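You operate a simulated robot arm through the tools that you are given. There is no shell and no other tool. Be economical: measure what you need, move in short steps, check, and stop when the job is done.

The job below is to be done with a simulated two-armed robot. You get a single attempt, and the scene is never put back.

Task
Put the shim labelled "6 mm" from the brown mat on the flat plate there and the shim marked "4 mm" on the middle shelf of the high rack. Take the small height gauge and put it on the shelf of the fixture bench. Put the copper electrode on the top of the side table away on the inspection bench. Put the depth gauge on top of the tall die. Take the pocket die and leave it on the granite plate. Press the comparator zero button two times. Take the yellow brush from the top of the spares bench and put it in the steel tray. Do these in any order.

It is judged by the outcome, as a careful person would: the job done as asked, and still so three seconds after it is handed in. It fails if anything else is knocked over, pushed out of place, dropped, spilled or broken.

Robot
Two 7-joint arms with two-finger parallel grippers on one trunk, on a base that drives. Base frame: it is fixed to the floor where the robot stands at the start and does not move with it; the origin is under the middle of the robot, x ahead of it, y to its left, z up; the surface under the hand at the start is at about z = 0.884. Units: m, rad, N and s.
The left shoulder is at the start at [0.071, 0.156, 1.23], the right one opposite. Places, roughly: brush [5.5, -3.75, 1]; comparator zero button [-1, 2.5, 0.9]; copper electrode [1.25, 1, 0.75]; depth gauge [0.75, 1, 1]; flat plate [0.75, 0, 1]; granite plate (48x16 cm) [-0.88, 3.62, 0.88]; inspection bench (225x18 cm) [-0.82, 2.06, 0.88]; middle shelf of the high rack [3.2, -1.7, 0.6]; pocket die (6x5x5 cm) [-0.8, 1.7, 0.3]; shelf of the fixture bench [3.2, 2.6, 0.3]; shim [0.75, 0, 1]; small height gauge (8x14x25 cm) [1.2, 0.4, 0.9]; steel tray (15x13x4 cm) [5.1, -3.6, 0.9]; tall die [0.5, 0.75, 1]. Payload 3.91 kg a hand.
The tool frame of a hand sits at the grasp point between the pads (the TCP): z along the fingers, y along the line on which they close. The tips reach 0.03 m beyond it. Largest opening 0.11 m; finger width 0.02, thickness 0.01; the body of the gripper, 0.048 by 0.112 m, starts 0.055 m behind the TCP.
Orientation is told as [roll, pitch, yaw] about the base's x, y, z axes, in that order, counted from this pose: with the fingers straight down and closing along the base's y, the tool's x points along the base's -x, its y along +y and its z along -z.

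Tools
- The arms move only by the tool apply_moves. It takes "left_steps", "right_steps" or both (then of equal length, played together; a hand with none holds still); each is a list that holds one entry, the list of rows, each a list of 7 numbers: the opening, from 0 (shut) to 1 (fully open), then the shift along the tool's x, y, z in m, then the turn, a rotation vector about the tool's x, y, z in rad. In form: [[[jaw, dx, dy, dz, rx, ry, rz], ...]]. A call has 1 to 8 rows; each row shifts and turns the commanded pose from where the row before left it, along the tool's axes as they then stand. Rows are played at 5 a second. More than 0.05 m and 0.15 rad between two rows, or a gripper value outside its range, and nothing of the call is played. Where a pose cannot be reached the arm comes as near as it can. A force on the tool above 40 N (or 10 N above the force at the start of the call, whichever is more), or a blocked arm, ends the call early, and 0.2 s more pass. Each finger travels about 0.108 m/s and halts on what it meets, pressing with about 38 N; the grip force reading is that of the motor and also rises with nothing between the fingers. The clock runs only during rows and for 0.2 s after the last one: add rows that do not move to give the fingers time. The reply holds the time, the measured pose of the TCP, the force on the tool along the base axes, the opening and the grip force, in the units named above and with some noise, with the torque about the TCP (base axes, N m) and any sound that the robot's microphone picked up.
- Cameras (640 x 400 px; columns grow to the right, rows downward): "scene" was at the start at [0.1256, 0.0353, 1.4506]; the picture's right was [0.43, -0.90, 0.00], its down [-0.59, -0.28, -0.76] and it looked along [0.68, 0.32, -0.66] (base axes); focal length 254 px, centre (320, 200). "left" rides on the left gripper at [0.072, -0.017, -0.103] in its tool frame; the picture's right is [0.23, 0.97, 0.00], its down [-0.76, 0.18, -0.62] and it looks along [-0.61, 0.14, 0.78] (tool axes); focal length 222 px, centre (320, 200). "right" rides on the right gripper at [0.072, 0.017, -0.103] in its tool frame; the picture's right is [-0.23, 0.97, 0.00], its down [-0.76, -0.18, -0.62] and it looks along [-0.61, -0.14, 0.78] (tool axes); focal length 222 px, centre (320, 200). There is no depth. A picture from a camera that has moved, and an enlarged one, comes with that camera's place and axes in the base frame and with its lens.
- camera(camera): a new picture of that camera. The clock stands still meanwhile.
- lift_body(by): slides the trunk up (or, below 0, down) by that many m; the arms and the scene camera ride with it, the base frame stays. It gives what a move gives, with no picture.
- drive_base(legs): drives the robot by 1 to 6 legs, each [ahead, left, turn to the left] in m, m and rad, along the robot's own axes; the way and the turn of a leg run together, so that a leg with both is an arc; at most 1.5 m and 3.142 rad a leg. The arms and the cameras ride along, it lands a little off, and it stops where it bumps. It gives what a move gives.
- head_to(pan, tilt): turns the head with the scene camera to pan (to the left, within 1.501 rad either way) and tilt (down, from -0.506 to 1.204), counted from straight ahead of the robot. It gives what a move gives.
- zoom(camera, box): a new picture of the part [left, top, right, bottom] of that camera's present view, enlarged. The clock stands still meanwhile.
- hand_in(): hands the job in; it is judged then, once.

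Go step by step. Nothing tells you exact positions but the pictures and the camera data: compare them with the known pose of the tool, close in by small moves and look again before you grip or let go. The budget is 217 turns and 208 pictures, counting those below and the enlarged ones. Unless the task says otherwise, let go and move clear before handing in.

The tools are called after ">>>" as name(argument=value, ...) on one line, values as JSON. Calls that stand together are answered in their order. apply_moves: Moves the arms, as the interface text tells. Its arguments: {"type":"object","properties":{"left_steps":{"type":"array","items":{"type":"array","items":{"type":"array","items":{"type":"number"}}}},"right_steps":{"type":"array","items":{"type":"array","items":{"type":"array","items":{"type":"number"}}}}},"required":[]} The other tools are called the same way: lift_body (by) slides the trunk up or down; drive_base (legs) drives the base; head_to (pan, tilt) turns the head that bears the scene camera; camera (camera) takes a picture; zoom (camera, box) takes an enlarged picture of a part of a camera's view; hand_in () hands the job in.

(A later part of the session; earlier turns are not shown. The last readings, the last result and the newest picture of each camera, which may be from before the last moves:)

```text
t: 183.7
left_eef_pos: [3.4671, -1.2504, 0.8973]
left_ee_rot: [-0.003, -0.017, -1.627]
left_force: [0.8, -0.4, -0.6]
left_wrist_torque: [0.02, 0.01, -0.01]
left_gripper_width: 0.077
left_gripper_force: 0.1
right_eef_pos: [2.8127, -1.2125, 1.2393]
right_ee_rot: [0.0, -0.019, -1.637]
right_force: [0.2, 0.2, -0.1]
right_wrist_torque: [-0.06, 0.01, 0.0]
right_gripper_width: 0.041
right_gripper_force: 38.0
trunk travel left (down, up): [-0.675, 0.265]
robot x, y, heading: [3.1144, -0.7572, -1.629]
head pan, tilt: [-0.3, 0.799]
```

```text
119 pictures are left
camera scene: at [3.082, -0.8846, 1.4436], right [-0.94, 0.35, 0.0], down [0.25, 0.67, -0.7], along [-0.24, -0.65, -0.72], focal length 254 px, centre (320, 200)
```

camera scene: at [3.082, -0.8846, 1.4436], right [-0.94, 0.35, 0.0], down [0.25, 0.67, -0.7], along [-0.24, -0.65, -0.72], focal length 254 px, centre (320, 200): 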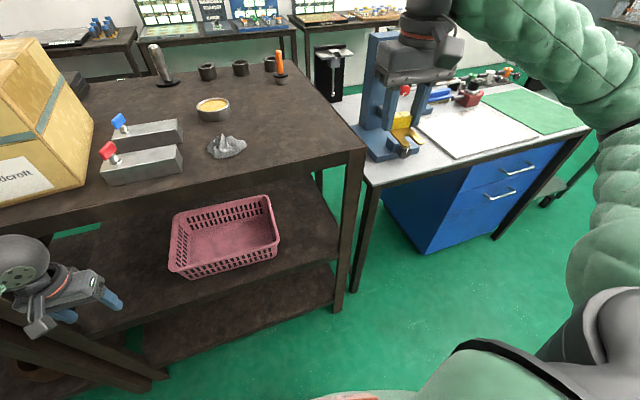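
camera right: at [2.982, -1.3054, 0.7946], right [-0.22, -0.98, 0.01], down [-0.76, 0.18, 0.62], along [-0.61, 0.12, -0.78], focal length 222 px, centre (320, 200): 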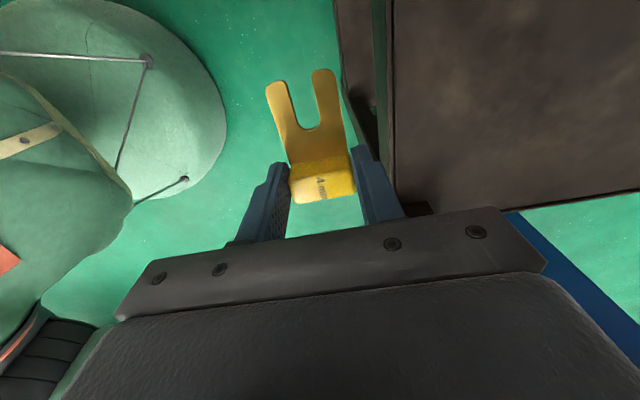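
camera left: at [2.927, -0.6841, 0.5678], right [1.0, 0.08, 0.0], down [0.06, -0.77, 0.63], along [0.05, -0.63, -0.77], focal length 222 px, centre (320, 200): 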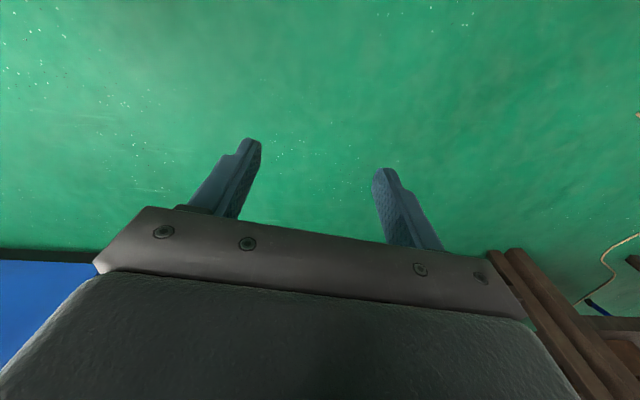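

Free area on the rack top at about (2.90, −1.46). Move the shim above it and look.

>>> apply_moves(right_steps=[[[0, -0.043, 0.018, 0, 0, 0, 0], [0, -0.043, 0.018, 0, 0, 0, 0], [0, -0.043, 0.018, 0, 0, 0, 0], [0, -0.043, 0.018, 0, 0, 0, 0], [0, -0.043, 0.018, 0, 0, 0, 0], [0, -0.043, 0.017, 0, 0, 0, 0], [0, 0, 0, 0.04, 0, 0, 0], [0, 0, 0, 0.04, 0, 0, 0]]])

>>> camera(camera="scene")

>>> camera(camera="right")

```text
t: 185.5
left_eef_pos: [3.4678, -1.2521, 0.8966]
left_ee_rot: [-0.004, -0.014, -1.628]
left_force: [-0.8, 0.5, -0.1]
left_wrist_torque: [0.03, 0.01, 0.02]
left_gripper_width: 0.0769
left_gripper_force: 0.1
right_eef_pos: [2.9012, -1.4787, 1.1614]
right_ee_rot: [0.001, -0.019, -1.634]
right_force: [0.0, 0.4, -0.5]
right_wrist_torque: [0.02, -0.01, -0.01]
right_gripper_width: 0.0414
right_gripper_force: 37.7
trunk travel left (down, up): [-0.675, 0.265]
robot x, y, heading: [3.1148, -0.7601, -1.631]
head pan, tilt: [-0.3, 0.799]
```

```text
118 pictures are left
camera scene: at [3.0826, -0.886, 1.4435], right [-0.94, 0.35, 0.0], down [0.25, 0.67, -0.7], along [-0.24, -0.65, -0.72], focal length 254 px, centre (320, 200)
```

scene: 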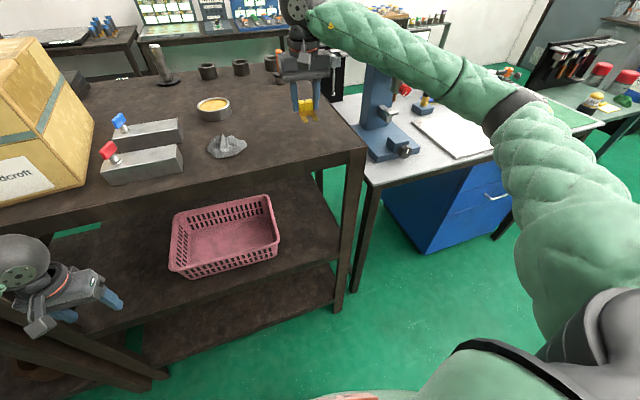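

```text
117 pictures are left
camera right: at [2.9219, -1.407, 1.2635], right [0.96, -0.29, 0.0], down [-0.23, -0.74, 0.64], along [-0.18, -0.61, -0.77], focal length 222 px, centre (320, 200)
```

right: 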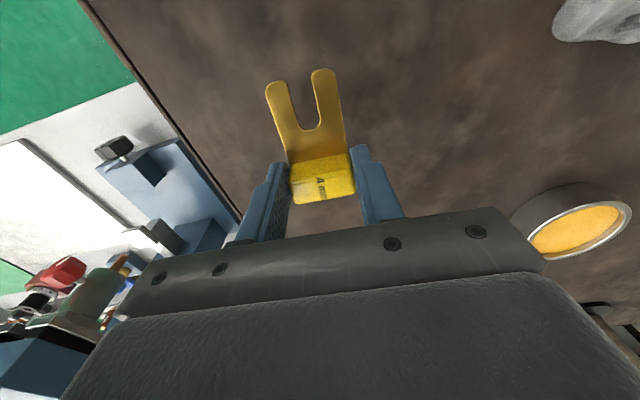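

Clear below. Lower until contact.

>>> apply_moves(right_steps=[[[0, 0, 0, 0.025, 0, 0, 0], [0, 0, 0, 0.012, 0, 0, 0], [0, 0, 0, 0.004, 0, 0, 0], [0, 0, 0, 0.003, 0, 0, 0], [0, 0, 0, 0.002, 0, 0, 0], [0, 0, 0, 0, 0, 0, 0]]])

>>> apply_moves(right_steps=[[[0, 0, 0, 0.002, 0, 0, 0], [0, 0, 0, 0.002, 0, 0, 0], [0, 0, 0, 0.002, 0, 0, 0], [0, 0, 0, 0, 0, 0, 0]]])

```text
t: 186.9
left_eef_pos: [3.4657, -1.251, 0.896]
left_ee_rot: [-0.005, -0.017, -1.626]
left_force: [0.2, -0.8, -0.4]
left_wrist_torque: [0.04, -0.02, -0.02]
left_gripper_width: 0.0769
left_gripper_force: 0.0
right_eef_pos: [2.902, -1.4799, 1.1186]
right_ee_rot: [-0.001, -0.019, -1.635]
right_force: [-0.1, 0.4, -1.0]
right_wrist_torque: [0.0, 0.03, -0.01]
right_gripper_width: 0.0412
right_gripper_force: 37.8
trunk travel left (down, up): [-0.675, 0.265]
robot x, y, heading: [3.1162, -0.7585, -1.631]
head pan, tilt: [-0.3, 0.799]
```

```text
t: 187.9
left_eef_pos: [3.4677, -1.2497, 0.8978]
left_ee_rot: [-0.003, -0.018, -1.626]
left_force: [0.0, -0.5, -0.4]
left_wrist_torque: [0.01, 0.0, -0.02]
left_gripper_width: 0.0768
left_gripper_force: 0.0
right_eef_pos: [2.9016, -1.4785, 1.1151]
right_ee_rot: [0.003, -0.021, -1.637]
right_force: [-2.0, -7.7, 20.2]
right_wrist_torque: [0.61, 0.02, 0.06]
right_gripper_width: 0.0412
right_gripper_force: 38.5
trunk travel left (down, up): [-0.675, 0.265]
robot x, y, heading: [3.1146, -0.7589, -1.624]
head pan, tilt: [-0.3, 0.799]
```

Contact. Release, rise, and pitch the hand 45°.

>>> apply_moves(right_steps=[[[0, 0, 0, -0.002, 0, 0, 0], [0.6, 0, 0, 0, 0, 0, 0], [0.6, 0, 0, 0, 0, 0, 0], [0.6, 0, 0, -0.03, 0, 0, 0], [0.6, 0, 0, -0.04, 0, 0, 0], [0.6, 0, 0, 0, 0, -0.15, 0], [0.6, 0, 0, 0, 0, -0.15, 0], [0.6, 0, 0, 0, 0, -0.15, 0]]])

>>> apply_moves(right_steps=[[[0.6, 0, 0, 0, 0, -0.15, 0], [0.6, 0, 0, 0, 0, -0.15, 0], [0.6, 0, 0, 0, 0, 0, 0]]])

>>> camera(camera="right")

>>> zoom(camera="scene", box=[220, 40, 400, 160])

```text
t: 189.7
left_eef_pos: [3.4675, -1.2504, 0.897]
left_ee_rot: [-0.003, -0.019, -1.626]
left_force: [0.6, -0.2, 0.6]
left_wrist_torque: [0.01, -0.01, 0.0]
left_gripper_width: 0.0772
left_gripper_force: 0.1
right_eef_pos: [2.901, -1.4789, 1.1858]
right_ee_rot: [0.001, -0.47, -1.635]
right_force: [0.7, 1.1, 1.7]
right_wrist_torque: [0.02, -0.02, 0.03]
right_gripper_width: 0.0657
right_gripper_force: 0.1
trunk travel left (down, up): [-0.675, 0.265]
robot x, y, heading: [3.1165, -0.7585, -1.625]
head pan, tilt: [-0.3, 0.799]
```

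```text
t: 190.5
left_eef_pos: [3.4674, -1.2507, 0.8974]
left_ee_rot: [-0.004, -0.017, -1.627]
left_force: [0.5, 0.1, 0.6]
left_wrist_torque: [0.0, 0.01, 0.03]
left_gripper_width: 0.0773
left_gripper_force: 0.0
right_eef_pos: [2.9018, -1.4786, 1.1853]
right_ee_rot: [0.0, -0.769, -1.636]
right_force: [0.1, 0.0, 0.0]
right_wrist_torque: [0.01, -0.03, 0.03]
right_gripper_width: 0.066
right_gripper_force: 0.0
trunk travel left (down, up): [-0.675, 0.265]
robot x, y, heading: [3.1162, -0.7582, -1.63]
head pan, tilt: [-0.3, 0.799]
```

```text
116 pictures are left
camera right: at [2.9254, -1.356, 1.2078], right [0.96, -0.23, 0.16], down [-0.18, -0.1, 0.98], along [-0.21, -0.97, -0.14], focal length 222 px, centre (320, 200)
```

right: 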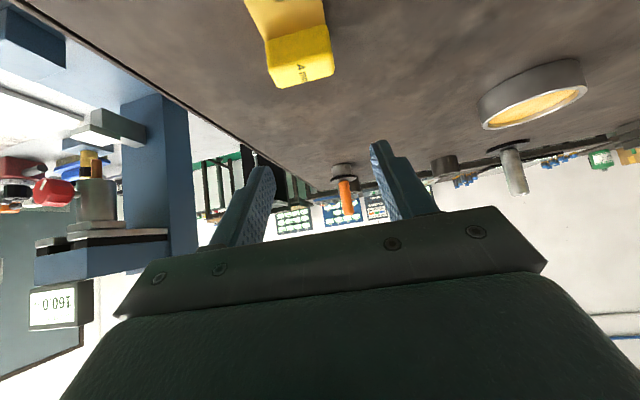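

```text
3.33 times, centred on (310, 100) of scene
camera zoom: at [3.0824, -0.8848, 1.4435], right [-0.94, 0.35, 0.0], down [0.25, 0.67, -0.7], along [-0.24, -0.65, -0.72], focal length 846 px, centre (353, 533)
```

zoom: 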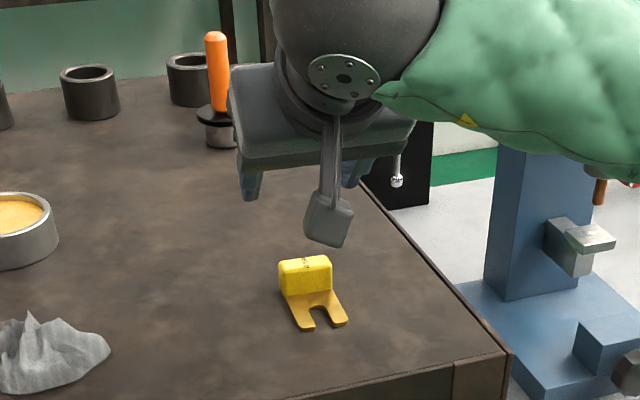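

Lower the pitched hand around the handle.

>>> apply_moves(right_steps=[[[0.6, 0.016, 0, 0.01, 0, 0, 0], [0.6, 0.016, 0, 0.01, 0, 0, 0], [0.6, 0.016, 0, 0.01, 0, 0, 0], [0.6, 0.011, 0, 0.006, 0, 0, 0], [0.6, 0, 0, 0, 0, 0, 0]]])

>>> camera(camera="right")

>>> zoom(camera="scene", box=[220, 40, 400, 160])

```text
t: 191.7
left_eef_pos: [3.4688, -1.2516, 0.8967]
left_ee_rot: [-0.003, -0.017, -1.626]
left_force: [0.6, 0.6, -0.7]
left_wrist_torque: [-0.03, 0.0, 0.01]
left_gripper_width: 0.0769
left_gripper_force: 0.1
right_eef_pos: [2.9026, -1.4599, 1.118]
right_ee_rot: [0.0, -0.769, -1.636]
right_force: [1.6, 0.1, -0.6]
right_wrist_torque: [-0.01, 0.0, 0.01]
right_gripper_width: 0.066
right_gripper_force: 0.0
trunk travel left (down, up): [-0.675, 0.265]
robot x, y, heading: [3.1158, -0.7578, -1.629]
head pan, tilt: [-0.3, 0.799]
```

```text
114 pictures are left
camera right: at [2.9272, -1.3374, 1.1404], right [0.96, -0.23, 0.16], down [-0.18, -0.1, 0.98], along [-0.21, -0.97, -0.14], focal length 222 px, centre (320, 200)
```

right: 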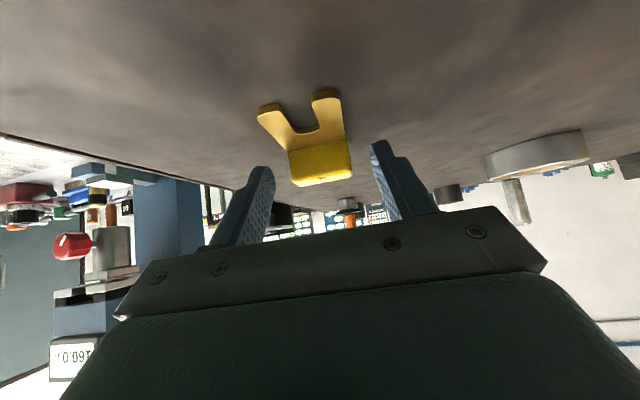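

```text
3.33 times, centred on (310, 100) of scene
camera zoom: at [3.0822, -0.8847, 1.4436], right [-0.94, 0.35, 0.0], down [0.25, 0.67, -0.7], along [-0.24, -0.65, -0.72], focal length 846 px, centre (353, 533)
```

zoom: 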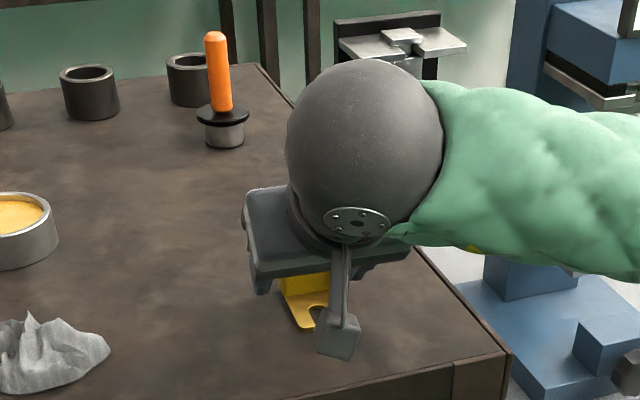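

Fingertips straddle the handle nicely. Advance 5 mm and close.

>>> apply_moves(right_steps=[[[0.6, 0, 0, 0.005, 0, 0, 0], [0.3, 0, 0, 0, 0, 0, 0], [0, 0, 0, 0, 0, 0, 0], [0, 0, 0, 0, 0, 0, 0], [0, 0, 0, 0, 0, 0, 0]]])

>>> lift_body(by=0.06)

>>> camera(camera="right")

```text
t: 192.9
left_eef_pos: [3.467, -1.2504, 0.8965]
left_ee_rot: [-0.003, -0.015, -1.625]
left_force: [0.7, -0.2, -0.2]
left_wrist_torque: [0.02, -0.02, -0.01]
left_gripper_width: 0.077
left_gripper_force: 0.1
right_eef_pos: [2.9021, -1.4644, 1.1135]
right_ee_rot: [0.001, -0.769, -1.635]
right_force: [-0.4, -0.8, -0.2]
right_wrist_torque: [-0.01, 0.02, 0.01]
right_gripper_width: 0.0412
right_gripper_force: 37.6
trunk travel left (down, up): [-0.675, 0.265]
robot x, y, heading: [3.1162, -0.7629, -1.63]
head pan, tilt: [-0.3, 0.799]
```

```text
t: 193.9
left_eef_pos: [3.4683, -1.2511, 0.9563]
left_ee_rot: [-0.002, -0.014, -1.628]
left_force: [1.0, 1.0, 0.8]
left_wrist_torque: [-0.01, -0.02, -0.03]
left_gripper_width: 0.077
left_gripper_force: 0.1
right_eef_pos: [2.9033, -1.4643, 1.1729]
right_ee_rot: [0.001, -0.769, -1.635]
right_force: [-1.4, 0.5, -0.4]
right_wrist_torque: [0.02, -0.02, -0.01]
right_gripper_width: 0.0415
right_gripper_force: 38.3
trunk travel left (down, up): [-0.735, 0.205]
robot x, y, heading: [3.1164, -0.7553, -1.624]
head pan, tilt: [-0.3, 0.799]
```

```text
112 pictures are left
camera right: at [2.9265, -1.3413, 1.1969], right [0.96, -0.23, 0.16], down [-0.18, -0.1, 0.98], along [-0.21, -0.97, -0.14], focal length 222 px, centre (320, 200)
```

right: 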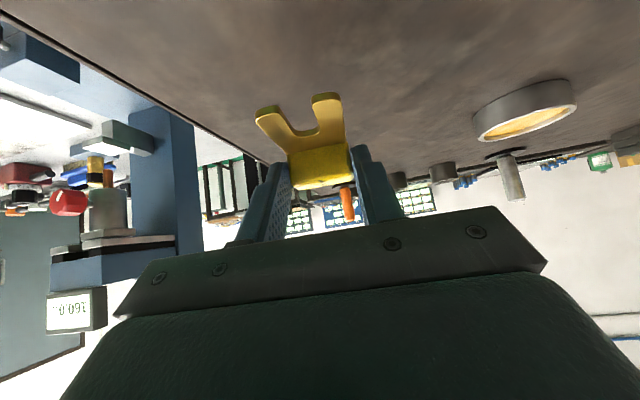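

Shim held with the pitched hand. Retract it clear of the rack's front plane.

>>> apply_moves(right_steps=[[[0, 0.0323, 0, -0.0313, 0, 0, 0], [0, 0.0323, 0, -0.0313, 0, 0, 0], [0, 0.0323, 0, -0.0313, 0, 0, 0], [0, 0.0323, 0, -0.0313, 0, 0, 0], [0, 0.0216, 0, -0.0209, 0, 0, 0]]])

>>> camera(camera="scene")

```text
t: 195.1
left_eef_pos: [3.4666, -1.2512, 0.9565]
left_ee_rot: [-0.004, -0.018, -1.628]
left_force: [0.3, -1.4, -0.1]
left_wrist_torque: [-0.02, 0.0, 0.01]
left_gripper_width: 0.0768
left_gripper_force: 0.0
right_eef_pos: [2.9183, -1.3363, 1.1759]
right_ee_rot: [0.0, -0.767, -1.639]
right_force: [0.2, -0.1, -1.0]
right_wrist_torque: [0.02, 0.01, 0.0]
right_gripper_width: 0.041
right_gripper_force: 38.4
right hand out of reach, approached as far as the arm can: row 3, 4, 5
trunk travel left (down, up): [-0.735, 0.205]
robot x, y, heading: [3.1124, -0.7604, -1.625]
head pan, tilt: [-0.3, 0.799]
```

```text
111 pictures are left
camera scene: at [3.0821, -0.8844, 1.5036], right [-0.94, 0.35, 0.0], down [0.25, 0.67, -0.7], along [-0.24, -0.65, -0.72], focal length 254 px, centre (320, 200)
```

scene: 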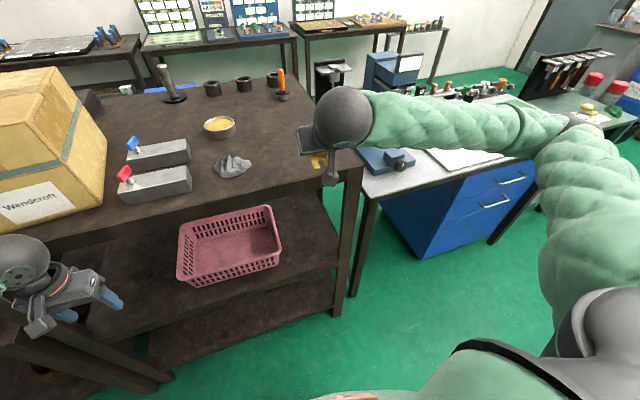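

Not enough clearance to lower. Drive right and back a bit, then lower the trunk.

>>> drive_base(legs=[[-0.1, -0.15, 0.05]])

>>> lift_body(by=-0.4)

>>> lift_body(by=-0.08)

>>> head_to(pan=-0.2, tilt=0.5)

>>> camera(camera="scene")

```text
t: 196.6
left_eef_pos: [3.3291, -1.2271, 0.9581]
left_ee_rot: [-0.002, -0.019, -1.695]
left_force: [-1.6, 0.0, 0.0]
left_wrist_torque: [-0.04, -0.03, -0.02]
left_gripper_width: 0.077
left_gripper_force: 0.0
right_eef_pos: [2.7736, -1.275, 1.1762]
right_ee_rot: [0.003, -0.768, -1.709]
right_force: [-0.7, -0.2, -1.2]
right_wrist_torque: [-0.02, -0.02, 0.04]
right_gripper_width: 0.0411
right_gripper_force: 38.0
trunk travel left (down, up): [-0.735, 0.205]
robot x, y, heading: [3.0104, -0.7147, -1.698]
head pan, tilt: [-0.3, 0.799]
stopped in leg 1: the robot was blocked; the commanded pose is now the measured one
```

```text
t: 200.4
left_eef_pos: [3.3306, -1.2285, 0.5561]
left_ee_rot: [-0.005, -0.017, -1.692]
left_force: [-0.6, -0.4, 0.7]
left_wrist_torque: [0.01, 0.0, -0.01]
left_gripper_width: 0.0773
left_gripper_force: 0.0
right_eef_pos: [2.7769, -1.2766, 0.7747]
right_ee_rot: [0.001, -0.769, -1.705]
right_force: [0.5, 0.0, -1.0]
right_wrist_torque: [0.01, -0.01, -0.01]
right_gripper_width: 0.0411
right_gripper_force: 38.0
trunk travel left (down, up): [-0.335, 0.605]
robot x, y, heading: [3.0129, -0.7135, -1.69]
head pan, tilt: [-0.3, 0.799]
```

```text
t: 201.6
left_eef_pos: [3.3303, -1.2286, 0.4775]
left_ee_rot: [-0.003, -0.017, -1.692]
left_force: [-0.9, -0.5, -0.1]
left_wrist_torque: [0.02, 0.04, 0.0]
left_gripper_width: 0.0769
left_gripper_force: 0.0
right_eef_pos: [2.778, -1.2765, 0.6979]
right_ee_rot: [0.0, -0.768, -1.707]
right_force: [0.8, 0.4, -1.1]
right_wrist_torque: [0.02, 0.01, 0.01]
right_gripper_width: 0.041
right_gripper_force: 37.8
trunk travel left (down, up): [-0.255, 0.685]
robot x, y, heading: [3.0115, -0.7142, -1.698]
head pan, tilt: [-0.3, 0.799]
```

```text
t: 202.4
left_eef_pos: [3.3312, -1.2293, 0.4767]
left_ee_rot: [-0.004, -0.017, -1.694]
left_force: [0.3, -0.2, 0.3]
left_wrist_torque: [-0.01, 0.0, 0.03]
left_gripper_width: 0.0769
left_gripper_force: 0.1
right_eef_pos: [2.7767, -1.2755, 0.6958]
right_ee_rot: [0.001, -0.768, -1.706]
right_force: [-0.7, -0.4, -1.5]
right_wrist_torque: [-0.02, 0.02, -0.01]
right_gripper_width: 0.0411
right_gripper_force: 38.0
trunk travel left (down, up): [-0.255, 0.685]
robot x, y, heading: [3.0092, -0.7116, -1.698]
head pan, tilt: [-0.201, 0.499]
```

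```text
110 pictures are left
camera scene: at [2.9755, -0.8492, 1.0494], right [-0.95, 0.32, 0.0], down [0.15, 0.45, -0.88], along [-0.28, -0.83, -0.48], focal length 254 px, centre (320, 200)
```

scene: 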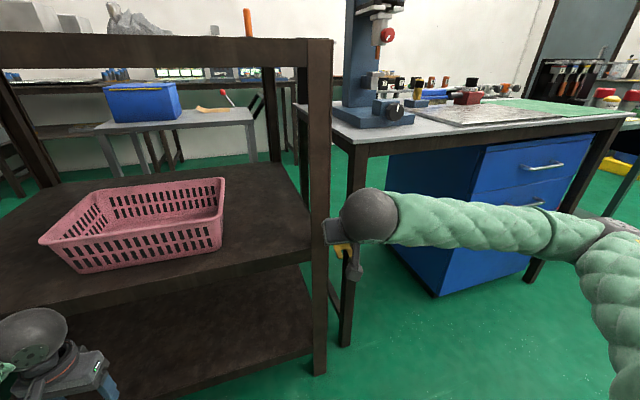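

Base bumps the bench leg behind, so I'll avoid moving back. From here shift the right hand left with the arm to x≈2.93, in front of the shelf.

>>> apply_moves(right_steps=[[[0, 0, 0.039, 0, 0, 0, 0], [0, 0, 0.039, 0, 0, 0, 0], [0, 0, 0.039, 0, 0, 0, 0], [0, 0, 0.038, 0, 0, 0, 0], [0, 0, 0, 0, 0, 0, 0]]])

>>> camera(camera="scene")

>>> camera(camera="right")

```text
t: 203.6
left_eef_pos: [3.3314, -1.2285, 0.4764]
left_ee_rot: [-0.005, -0.018, -1.695]
left_force: [-0.2, 0.1, 0.7]
left_wrist_torque: [0.02, 0.01, -0.02]
left_gripper_width: 0.0768
left_gripper_force: 0.0
right_eef_pos: [2.9311, -1.2971, 0.6956]
right_ee_rot: [-0.002, -0.768, -1.704]
right_force: [0.9, 0.2, -1.1]
right_wrist_torque: [0.01, -0.01, -0.03]
right_gripper_width: 0.0411
right_gripper_force: 38.1
trunk travel left (down, up): [-0.255, 0.685]
robot x, y, heading: [3.0103, -0.7122, -1.698]
head pan, tilt: [-0.201, 0.499]
```

```text
109 pictures are left
camera scene: at [2.9759, -0.8493, 1.0495], right [-0.95, 0.32, 0.0], down [0.15, 0.45, -0.88], along [-0.28, -0.83, -0.48], focal length 254 px, centre (320, 200)
```

scene: 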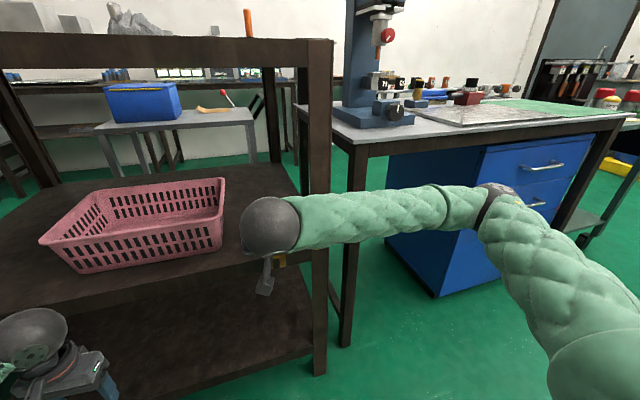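

```text
108 pictures are left
camera right: at [2.9626, -1.1753, 0.7193], right [0.94, -0.29, 0.16], down [-0.19, -0.09, 0.98], along [-0.27, -0.95, -0.14], focal length 222 px, centre (320, 200)
```

right: 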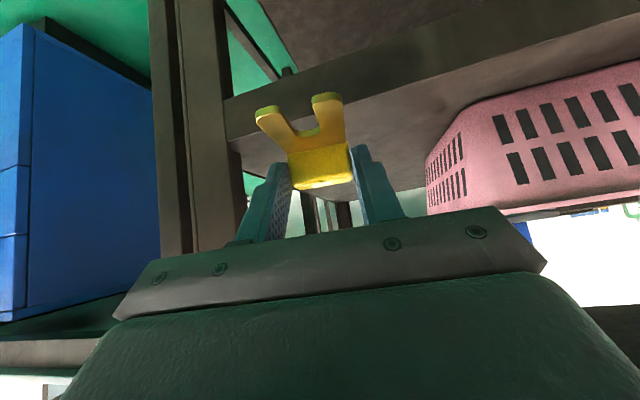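

Path is clear between the leg and basket. Move forward into the shelf.

>>> apply_moves(right_steps=[[[0, -0.0249, 0.0043, 0.0241, 0, 0, 0], [0, -0.0249, 0.0043, 0.0241, 0, 0, 0], [0, -0.0249, 0.0043, 0.0241, 0, 0, 0], [0, -0.0249, 0.0043, 0.0241, 0, 0, 0], [0, 0, 0, 0, 0, 0, 0]]])

>>> camera(camera="scene")

>>> camera(camera="right")

```text
t: 204.8
left_eef_pos: [3.3318, -1.2287, 0.4767]
left_ee_rot: [-0.004, -0.017, -1.694]
left_force: [-0.4, 0.3, -0.3]
left_wrist_torque: [0.0, 0.01, -0.04]
left_gripper_width: 0.077
left_gripper_force: 0.0
right_eef_pos: [2.9277, -1.4363, 0.694]
right_ee_rot: [0.0, -0.767, -1.703]
right_force: [0.5, 0.1, -1.0]
right_wrist_torque: [0.01, 0.01, 0.04]
right_gripper_width: 0.0413
right_gripper_force: 37.7
trunk travel left (down, up): [-0.255, 0.685]
robot x, y, heading: [3.0091, -0.712, -1.693]
head pan, tilt: [-0.201, 0.499]
```

```text
107 pictures are left
camera scene: at [2.9757, -0.8493, 1.0495], right [-0.95, 0.32, 0.0], down [0.15, 0.45, -0.88], along [-0.28, -0.83, -0.48], focal length 254 px, centre (320, 200)
```

scene: 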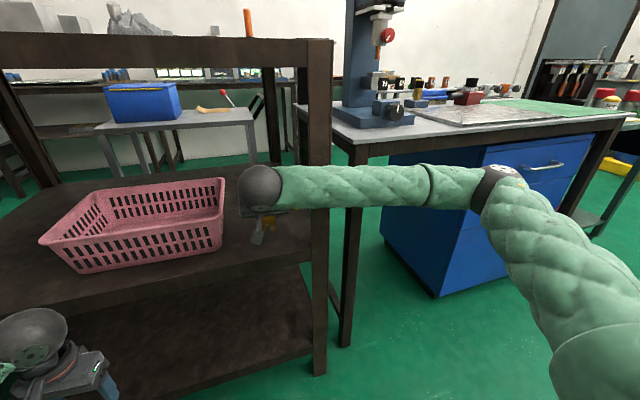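

```text
106 pictures are left
camera right: at [2.9599, -1.3145, 0.7182], right [0.94, -0.29, 0.16], down [-0.19, -0.09, 0.98], along [-0.27, -0.95, -0.14], focal length 222 px, centre (320, 200)
```

right: 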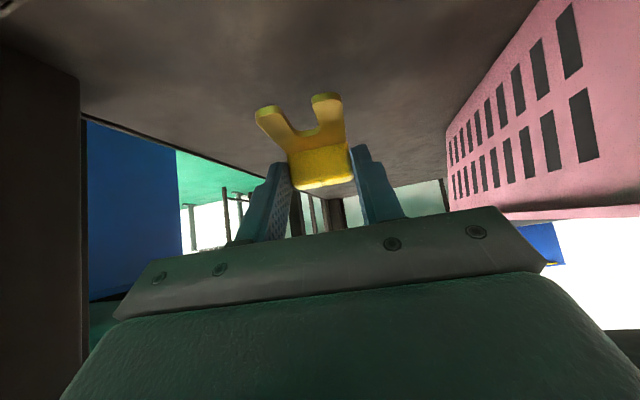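

Now lower: trunk −0.045, then fine arm steps to contact.

>>> lift_body(by=-0.045)

>>> apply_moves(right_steps=[[[0, 0.0021, 0, 0.0022, 0, 0, 0], [0, 0.0021, 0, 0.0022, 0, 0, 0], [0, 0.0014, 0, 0.0014, 0, 0, 0], [0, 0.0014, 0, 0.0014, 0, 0, 0], [0, 0, 0, 0, 0, 0, 0]]])

>>> camera(camera="right")

```text
t: 205.7
left_eef_pos: [3.3316, -1.2293, 0.4334]
left_ee_rot: [-0.003, -0.017, -1.694]
left_force: [0.0, -0.5, 0.2]
left_wrist_torque: [-0.01, 0.0, -0.04]
left_gripper_width: 0.0771
left_gripper_force: 0.1
right_eef_pos: [2.9283, -1.4341, 0.6533]
right_ee_rot: [0.002, -0.771, -1.705]
right_force: [-0.9, -6.6, 18.9]
right_wrist_torque: [-0.09, 0.32, 0.12]
right_gripper_width: 0.041
right_gripper_force: 38.0
trunk travel left (down, up): [-0.21, 0.73]
robot x, y, heading: [3.0081, -0.7103, -1.693]
head pan, tilt: [-0.201, 0.499]
```

```text
t: 206.4
left_eef_pos: [3.3318, -1.2278, 0.4315]
left_ee_rot: [-0.003, -0.019, -1.692]
left_force: [0.6, 0.3, -0.4]
left_wrist_torque: [-0.01, 0.01, -0.02]
left_gripper_width: 0.077
left_gripper_force: 0.1
right_eef_pos: [2.9267, -1.436, 0.6471]
right_ee_rot: [0.003, -0.775, -1.704]
right_force: [0.6, -0.3, 15.4]
right_wrist_torque: [0.4, 0.15, 0.11]
right_gripper_width: 0.041
right_gripper_force: 37.8
trunk travel left (down, up): [-0.21, 0.73]
robot x, y, heading: [3.0108, -0.7127, -1.694]
head pan, tilt: [-0.201, 0.499]
stopped in row 3 (right hand): the force on the tool passed its limit at 43 N (the readings are from after the stop); the commanded pose is now the measured one
```

```text
105 pictures are left
camera right: at [2.96, -1.3144, 0.6709], right [0.94, -0.29, 0.16], down [-0.19, -0.08, 0.98], along [-0.27, -0.95, -0.13], focal length 222 px, centre (320, 200)
```

right: 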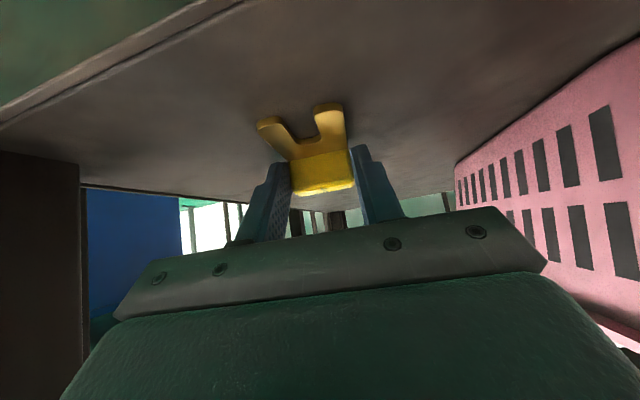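

Shim is on the shelf. Ease off slightly and release.

>>> apply_moves(right_steps=[[[0, -0.0007, 0, -0.0007, 0, 0, 0], [0, 0, 0, 0, 0, 0, 0], [0.25, 0, 0, 0, 0, 0, 0], [0.55, 0, 0, 0, 0, 0, 0], [0.55, 0, 0, 0, 0, 0, 0]]])

>>> camera(camera="right")

```text
t: 207.6
left_eef_pos: [3.331, -1.2272, 0.4321]
left_ee_rot: [-0.005, -0.017, -1.692]
left_force: [-0.8, 0.3, 0.3]
left_wrist_torque: [0.02, 0.03, -0.03]
left_gripper_width: 0.0769
left_gripper_force: 0.1
right_eef_pos: [2.9287, -1.4337, 0.6493]
right_ee_rot: [0.004, -0.775, -1.702]
right_force: [14.9, -1.5, 19.8]
right_wrist_torque: [-0.25, 0.13, 0.24]
right_gripper_width: 0.0524
right_gripper_force: 0.1
trunk travel left (down, up): [-0.21, 0.73]
robot x, y, heading: [3.0142, -0.7115, -1.7]
head pan, tilt: [-0.201, 0.499]
```

```text
104 pictures are left
camera right: at [2.9613, -1.3137, 0.6711], right [0.94, -0.29, 0.16], down [-0.19, -0.09, 0.98], along [-0.27, -0.95, -0.14], focal length 222 px, centre (320, 200)
```

right: 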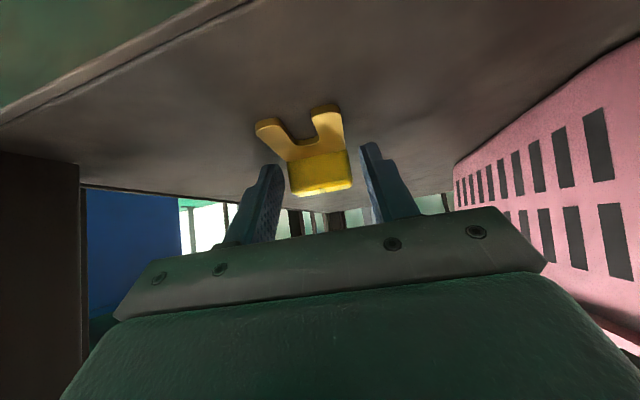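

Shim lies flat on the shelf. There's residual contact on the hand, so raise the trunk slightly, then back out.

>>> lift_body(by=0.05)

>>> camera(camera="right")

>>> apply_moves(right_steps=[[[0.55, 0.0249, -0.003, -0.0241, 0, 0, 0], [0.55, 0.0249, -0.003, -0.0241, 0, 0, 0], [0.55, 0.0249, -0.003, -0.0241, 0, 0, 0], [0.55, 0.0249, -0.003, -0.0241, 0, 0, 0]]])

>>> camera(camera="scene")

```text
t: 208.5
left_eef_pos: [3.331, -1.2289, 0.4807]
left_ee_rot: [-0.003, -0.018, -1.694]
left_force: [-0.4, 0.3, -0.2]
left_wrist_torque: [0.02, -0.03, -0.02]
left_gripper_width: 0.0768
left_gripper_force: 0.0
right_eef_pos: [2.9275, -1.435, 0.6969]
right_ee_rot: [0.001, -0.769, -1.706]
right_force: [-0.4, -0.5, -0.6]
right_wrist_torque: [0.01, 0.0, 0.0]
right_gripper_width: 0.0606
right_gripper_force: 0.1
trunk travel left (down, up): [-0.26, 0.68]
robot x, y, heading: [3.0126, -0.7091, -1.699]
head pan, tilt: [-0.201, 0.499]
```

```text
103 pictures are left
camera right: at [2.9599, -1.3148, 0.7193], right [0.94, -0.29, 0.16], down [-0.19, -0.09, 0.98], along [-0.27, -0.95, -0.14], focal length 222 px, centre (320, 200)
```

right: 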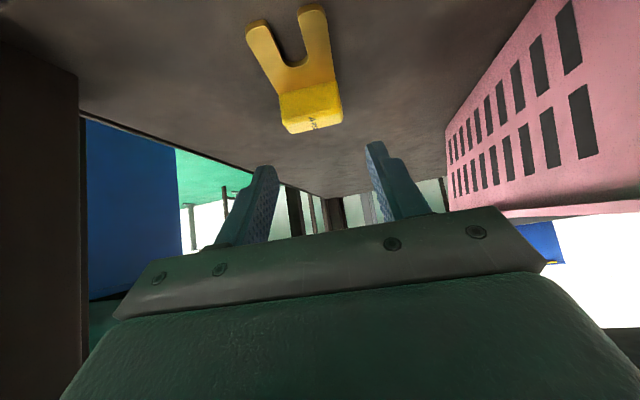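

```text
t: 209.5
left_eef_pos: [3.3301, -1.2295, 0.4821]
left_ee_rot: [-0.005, -0.018, -1.694]
left_force: [-0.8, -0.6, 0.0]
left_wrist_torque: [0.0, -0.01, -0.02]
left_gripper_width: 0.0771
left_gripper_force: 0.0
right_eef_pos: [2.9336, -1.2963, 0.6969]
right_ee_rot: [0.001, -0.771, -1.705]
right_force: [0.6, -0.6, 0.6]
right_wrist_torque: [0.01, 0.02, 0.0]
right_gripper_width: 0.0605
right_gripper_force: 0.1
trunk travel left (down, up): [-0.26, 0.68]
robot x, y, heading: [3.012, -0.7146, -1.694]
head pan, tilt: [-0.201, 0.499]
```

```text
102 pictures are left
camera scene: at [2.9757, -0.8493, 1.0545], right [-0.95, 0.32, 0.0], down [0.15, 0.45, -0.88], along [-0.28, -0.83, -0.48], focal length 254 px, centre (320, 200)
```

scene: 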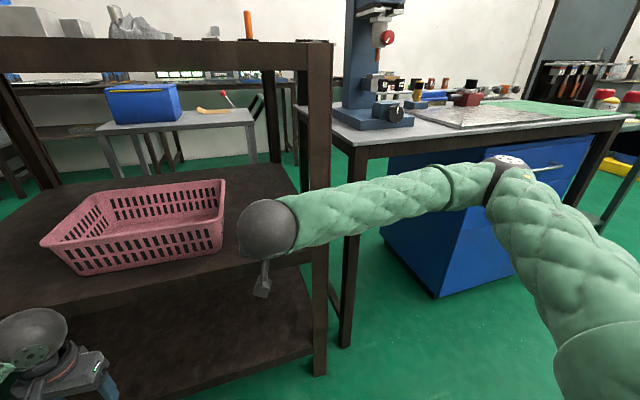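

The 4 mm shim is on the middle shelf. Now raise the trunk, leave sideways, and look for the way to the spares bench at (5.3, −3.7).

>>> lift_body(by=0.4)

>>> lift_body(by=0.27)

>>> drive_base(legs=[[0.03, -0.2, 0], [0, -0.5, 0]])

>>> head_to(pan=0.9, tilt=0.35)

>>> camera(camera="scene")

>>> head_to(pan=-0.6, tilt=0.35)

>>> camera(camera="scene")

```text
t: 213.3
left_eef_pos: [3.3312, -1.2295, 0.8819]
left_ee_rot: [-0.005, -0.018, -1.693]
left_force: [-0.1, -1.0, 0.5]
left_wrist_torque: [0.02, -0.02, 0.03]
left_gripper_width: 0.0769
left_gripper_force: 0.2
right_eef_pos: [2.9353, -1.2973, 1.0977]
right_ee_rot: [0.002, -0.77, -1.704]
right_force: [0.4, 0.0, 0.2]
right_wrist_torque: [0.02, 0.02, -0.05]
right_gripper_width: 0.0605
right_gripper_force: 0.1
trunk travel left (down, up): [-0.66, 0.28]
robot x, y, heading: [3.0106, -0.7096, -1.697]
head pan, tilt: [-0.201, 0.499]
```

```text
t: 216.1
left_eef_pos: [3.3301, -1.2295, 1.1521]
left_ee_rot: [-0.003, -0.017, -1.693]
left_force: [-0.7, 0.3, 0.2]
left_wrist_torque: [0.01, 0.0, 0.0]
left_gripper_width: 0.0769
left_gripper_force: 0.1
right_eef_pos: [2.9351, -1.2978, 1.3673]
right_ee_rot: [0.002, -0.772, -1.707]
right_force: [-0.1, -0.1, 0.2]
right_wrist_torque: [-0.02, 0.02, 0.02]
right_gripper_width: 0.0603
right_gripper_force: 0.1
trunk travel left (down, up): [-0.93, 0.01]
robot x, y, heading: [3.0087, -0.7137, -1.699]
head pan, tilt: [-0.201, 0.499]
```

```text
t: 220.2
left_eef_pos: [2.6335, -1.175, 1.1518]
left_ee_rot: [-0.005, -0.018, -1.702]
left_force: [0.1, 0.2, -0.5]
left_wrist_torque: [-0.01, 0.07, 0.0]
left_gripper_width: 0.0767
left_gripper_force: 0.0
right_eef_pos: [2.2364, -1.24, 1.3671]
right_ee_rot: [0.001, -0.771, -1.712]
right_force: [-0.1, 0.2, 0.2]
right_wrist_torque: [0.0, 0.03, 0.05]
right_gripper_width: 0.0607
right_gripper_force: 0.1
trunk travel left (down, up): [-0.93, 0.01]
robot x, y, heading: [2.3179, -0.6527, -1.708]
head pan, tilt: [-0.201, 0.499]
```

```text
t: 221.5
left_eef_pos: [2.6321, -1.1746, 1.1522]
left_ee_rot: [-0.001, -0.018, -1.701]
left_force: [0.1, -0.6, 0.5]
left_wrist_torque: [0.01, -0.03, -0.04]
left_gripper_width: 0.0768
left_gripper_force: 0.1
right_eef_pos: [2.2362, -1.2409, 1.3668]
right_ee_rot: [0.002, -0.772, -1.714]
right_force: [0.9, 0.4, -0.1]
right_wrist_torque: [0.01, 0.01, -0.01]
right_gripper_width: 0.0606
right_gripper_force: 0.0
trunk travel left (down, up): [-0.93, 0.01]
robot x, y, heading: [2.3168, -0.6565, -1.702]
head pan, tilt: [0.901, 0.351]
```

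```text
101 pictures are left
camera scene: at [2.3747, -0.773, 1.7382], right [-0.72, -0.69, 0.0], down [-0.24, 0.25, -0.94], along [0.65, -0.68, -0.34], focal length 254 px, centre (320, 200)
```

scene: 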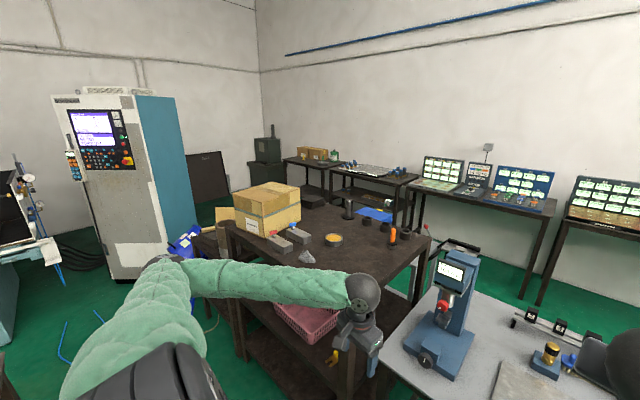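

```text
t: 223.1
left_eef_pos: [2.6332, -1.1755, 1.1512]
left_ee_rot: [-0.003, -0.017, -1.703]
left_force: [-0.1, -0.8, 0.2]
left_wrist_torque: [-0.01, 0.01, -0.01]
left_gripper_width: 0.0771
left_gripper_force: 0.1
right_eef_pos: [2.2362, -1.2391, 1.3684]
right_ee_rot: [0.001, -0.773, -1.713]
right_force: [0.2, 0.2, 0.4]
right_wrist_torque: [-0.01, -0.02, 0.03]
right_gripper_width: 0.0606
right_gripper_force: 0.1
trunk travel left (down, up): [-0.93, 0.01]
robot x, y, heading: [2.3196, -0.6537, -1.705]
head pan, tilt: [-0.6, 0.351]
```

```text
100 pictures are left
camera scene: at [2.2484, -0.7753, 1.7382], right [-0.74, 0.67, 0.0], down [0.23, 0.26, -0.94], along [-0.63, -0.7, -0.34], focal length 254 px, centre (320, 200)
```

scene: 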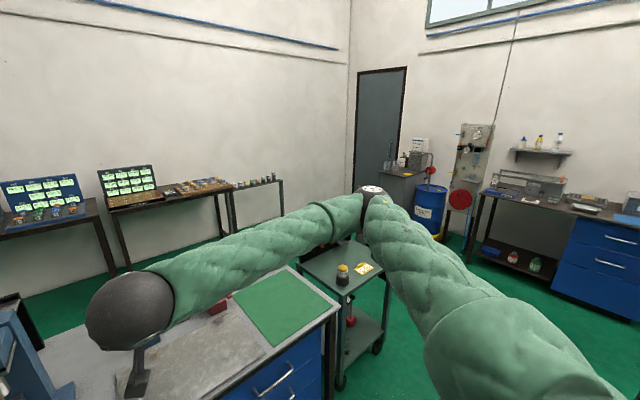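

The right side offers a route: along y≈−0.75 to x≈0, then down and along the wall corridor (y≈−2.7). Go in stages.

>>> drive_base(legs=[[0, 0, 0.135], [0.1, -1.1, 0], [0, -1.2, 0]])

>>> head_to(pan=0.4, tilt=0.4)

>>> camera(camera="scene")

```text
t: 235.0
left_eef_pos: [0.4152, -1.2343, 1.151]
left_ee_rot: [-0.002, -0.017, -1.558]
left_force: [0.7, 0.0, 0.9]
left_wrist_torque: [0.0, 0.0, 0.01]
left_gripper_width: 0.077
left_gripper_force: 0.2
right_eef_pos: [0.0324, -1.3553, 1.3676]
right_ee_rot: [0.002, -0.771, -1.567]
right_force: [-0.3, -0.3, 0.1]
right_wrist_torque: [0.0, 0.0, -0.03]
right_gripper_width: 0.0606
right_gripper_force: 0.1
trunk travel left (down, up): [-0.93, 0.01]
robot x, y, heading: [0.0268, -0.7648, -1.556]
head pan, tilt: [-0.6, 0.351]
```

```text
t: 236.3
left_eef_pos: [0.4147, -1.2345, 1.1505]
left_ee_rot: [-0.002, -0.017, -1.558]
left_force: [1.2, 0.1, 0.8]
left_wrist_torque: [0.0, -0.01, -0.01]
left_gripper_width: 0.0772
left_gripper_force: 0.1
right_eef_pos: [0.0315, -1.3561, 1.3678]
right_ee_rot: [0.002, -0.772, -1.566]
right_force: [0.3, 0.4, -0.6]
right_wrist_torque: [-0.03, 0.0, 0.02]
right_gripper_width: 0.0605
right_gripper_force: 0.0
trunk travel left (down, up): [-0.93, 0.01]
robot x, y, heading: [0.0266, -0.7653, -1.557]
head pan, tilt: [0.4, 0.4]
```

```text
99 pictures are left
camera scene: at [0.0645, -0.9017, 1.7337], right [-0.92, -0.4, 0.0], down [-0.16, 0.36, -0.92], along [0.37, -0.84, -0.39], focal length 254 px, centre (320, 200)
```

scene: 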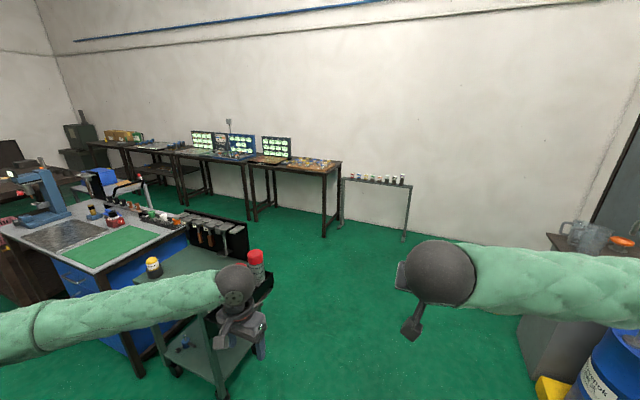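

Corridor to the wall benches (front y≈−3.58) is free. Pass the cart on its right, then turn left into the corridor.

>>> drive_base(legs=[[0.2, -0.25, 0], [1.5, 0, 0], [0.2, 0, 0], [0, 0, 1.557]])

>>> head_to(pan=0.0, tilt=0.4)

>>> camera(camera="scene")

```text
t: 250.3
left_eef_pos: [0.2755, -2.3004, 1.1515]
left_ee_rot: [-0.005, -0.018, -0.047]
left_force: [-0.7, 0.8, 0.4]
left_wrist_torque: [-0.01, 0.0, 0.01]
left_gripper_width: 0.077
left_gripper_force: 0.0
right_eef_pos: [0.3742, -2.6891, 1.3674]
right_ee_rot: [0.001, -0.77, -0.059]
right_force: [-0.4, 0.3, -0.1]
right_wrist_torque: [-0.01, 0.02, 0.02]
right_gripper_width: 0.0606
right_gripper_force: 0.1
trunk travel left (down, up): [-0.93, 0.01]
robot x, y, heading: [-0.215, -2.6575, -0.053]
head pan, tilt: [0.4, 0.4]
```

```text
t: 251.2
left_eef_pos: [0.2757, -2.2981, 1.1508]
left_ee_rot: [-0.004, -0.018, -0.047]
left_force: [0.8, -0.2, -0.8]
left_wrist_torque: [-0.03, 0.01, -0.01]
left_gripper_width: 0.0771
left_gripper_force: 0.1
right_eef_pos: [0.3727, -2.6892, 1.3675]
right_ee_rot: [0.003, -0.772, -0.058]
right_force: [-0.3, -0.2, 0.1]
right_wrist_torque: [-0.01, -0.03, 0.03]
right_gripper_width: 0.0604
right_gripper_force: 0.0
trunk travel left (down, up): [-0.93, 0.01]
robot x, y, heading: [-0.2162, -2.6551, -0.051]
head pan, tilt: [0.0, 0.4]
```

```text
98 pictures are left
camera scene: at [-0.0743, -2.6644, 1.7337], right [-0.05, -1.0, 0.0], down [-0.39, 0.02, -0.92], along [0.92, -0.04, -0.39], focal length 254 px, centre (320, 200)
```

scene: 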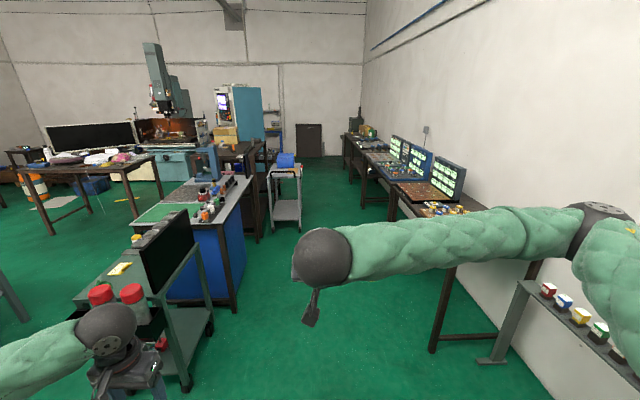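

A grey cart stands at (3.0, −2.3), leaving y −2.5…−3.5 free. I'll drive along y≈−3.0.

>>> drive_base(legs=[[0.2, -0.33, 0.05], [1.5, 0, 0], [1.3, 0, 0]])

>>> camera(camera="scene")

```text
t: 266.7
left_eef_pos: [3.2271, -2.648, 1.152]
left_ee_rot: [-0.004, -0.016, -0.002]
left_force: [0.1, -1.0, -0.7]
left_wrist_torque: [-0.01, 0.0, -0.03]
left_gripper_width: 0.0771
left_gripper_force: 0.0
right_eef_pos: [3.3416, -3.0327, 1.368]
right_ee_rot: [0.001, -0.771, -0.012]
right_force: [-0.3, -0.1, 0.3]
right_wrist_torque: [-0.01, 0.03, -0.02]
right_gripper_width: 0.0604
right_gripper_force: 0.2
trunk travel left (down, up): [-0.93, 0.01]
robot x, y, heading: [2.7522, -3.0271, -0.005]
head pan, tilt: [0.0, 0.4]
```

```text
97 pictures are left
camera scene: at [2.8936, -3.028, 1.7337], right [0.0, -1.0, 0.0], down [-0.39, 0.0, -0.92], along [0.92, 0.0, -0.39], focal length 254 px, centre (320, 200)
```

scene: 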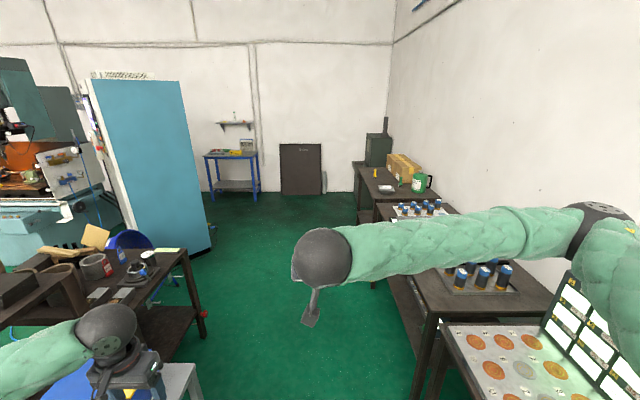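

The spares bench is ahead right: tray ≈(5.15, −3.65), yellow brush ≈(5.47, −3.6). Drive ahead and turn to face it.

>>> drive_base(legs=[[1.25, 0.0, 0], [1.25, 0.02, 0], [0, 0, -1.565]])

>>> head_to(pan=0.0, tilt=0.8)

>>> camera(camera="scene")

```text
t: 282.7
left_eef_pos: [5.6231, -3.4857, 1.1516]
left_ee_rot: [-0.003, -0.018, -1.573]
left_force: [0.7, -0.4, -0.4]
left_wrist_torque: [-0.02, -0.03, 0.01]
left_gripper_width: 0.0773
left_gripper_force: 0.1
right_eef_pos: [5.2387, -3.6017, 1.3682]
right_ee_rot: [0.001, -0.771, -1.583]
right_force: [0.7, 0.3, 0.0]
right_wrist_torque: [0.0, 0.02, -0.03]
right_gripper_width: 0.0606
right_gripper_force: 0.2
trunk travel left (down, up): [-0.93, 0.01]
robot x, y, heading: [5.2474, -3.0138, -1.577]
head pan, tilt: [0.0, 0.4]
```

```text
t: 283.5
left_eef_pos: [5.6233, -3.4872, 1.1519]
left_ee_rot: [-0.003, -0.019, -1.573]
left_force: [0.0, -0.4, 0.3]
left_wrist_torque: [-0.04, -0.03, -0.01]
left_gripper_width: 0.077
left_gripper_force: 0.1
right_eef_pos: [5.2392, -3.6026, 1.3674]
right_ee_rot: [0.003, -0.774, -1.584]
right_force: [0.2, 0.1, -1.1]
right_wrist_torque: [0.02, -0.01, -0.01]
right_gripper_width: 0.0605
right_gripper_force: 0.2
trunk travel left (down, up): [-0.93, 0.01]
robot x, y, heading: [5.2391, -3.0118, -1.576]
head pan, tilt: [0.0, 0.799]
```

```text
96 pictures are left
camera scene: at [5.243, -3.1443, 1.6986], right [-1.0, 0.0, 0.0], down [0.0, 0.72, -0.7], along [0.0, -0.7, -0.72], focal length 254 px, centre (320, 200)
```

scene: 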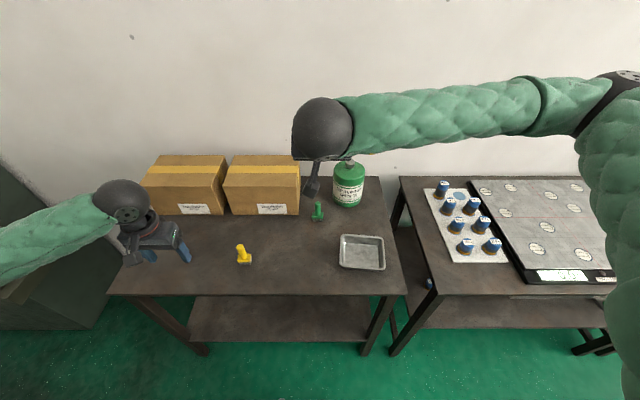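

Zoom in on the yellow brush and tray.

>>> zoom(camera="scene", box=[210, 190, 400, 300])

>>> camera(camera="left")

```text
3.37 times, centred on (305, 245) of scene
camera zoom: at [5.243, -3.1443, 1.6986], right [-1.0, 0.0, 0.0], down [0.0, 0.72, -0.7], along [0.0, -0.7, -0.72], focal length 855 px, centre (370, 48)
```

zoom: 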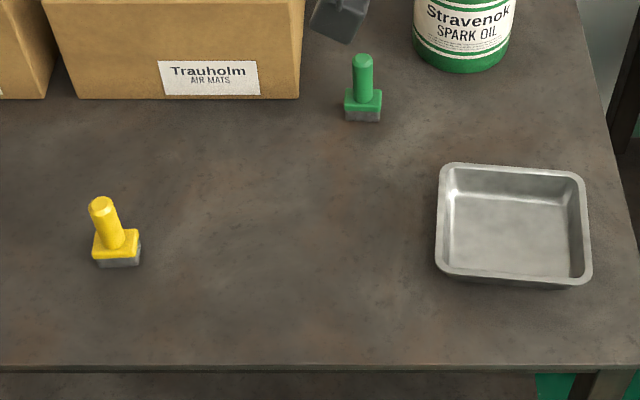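

```text
94 pictures are left
camera left: at [5.6075, -3.4134, 1.2541], right [0.97, 0.23, -0.01], down [0.18, -0.75, 0.64], along [0.14, -0.62, -0.77], focal length 222 px, centre (320, 200)
```

left: 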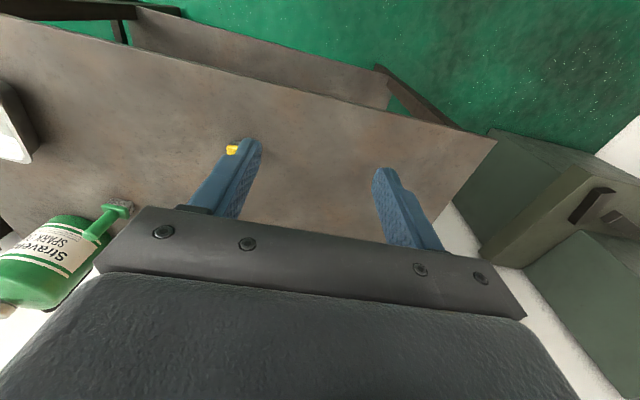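

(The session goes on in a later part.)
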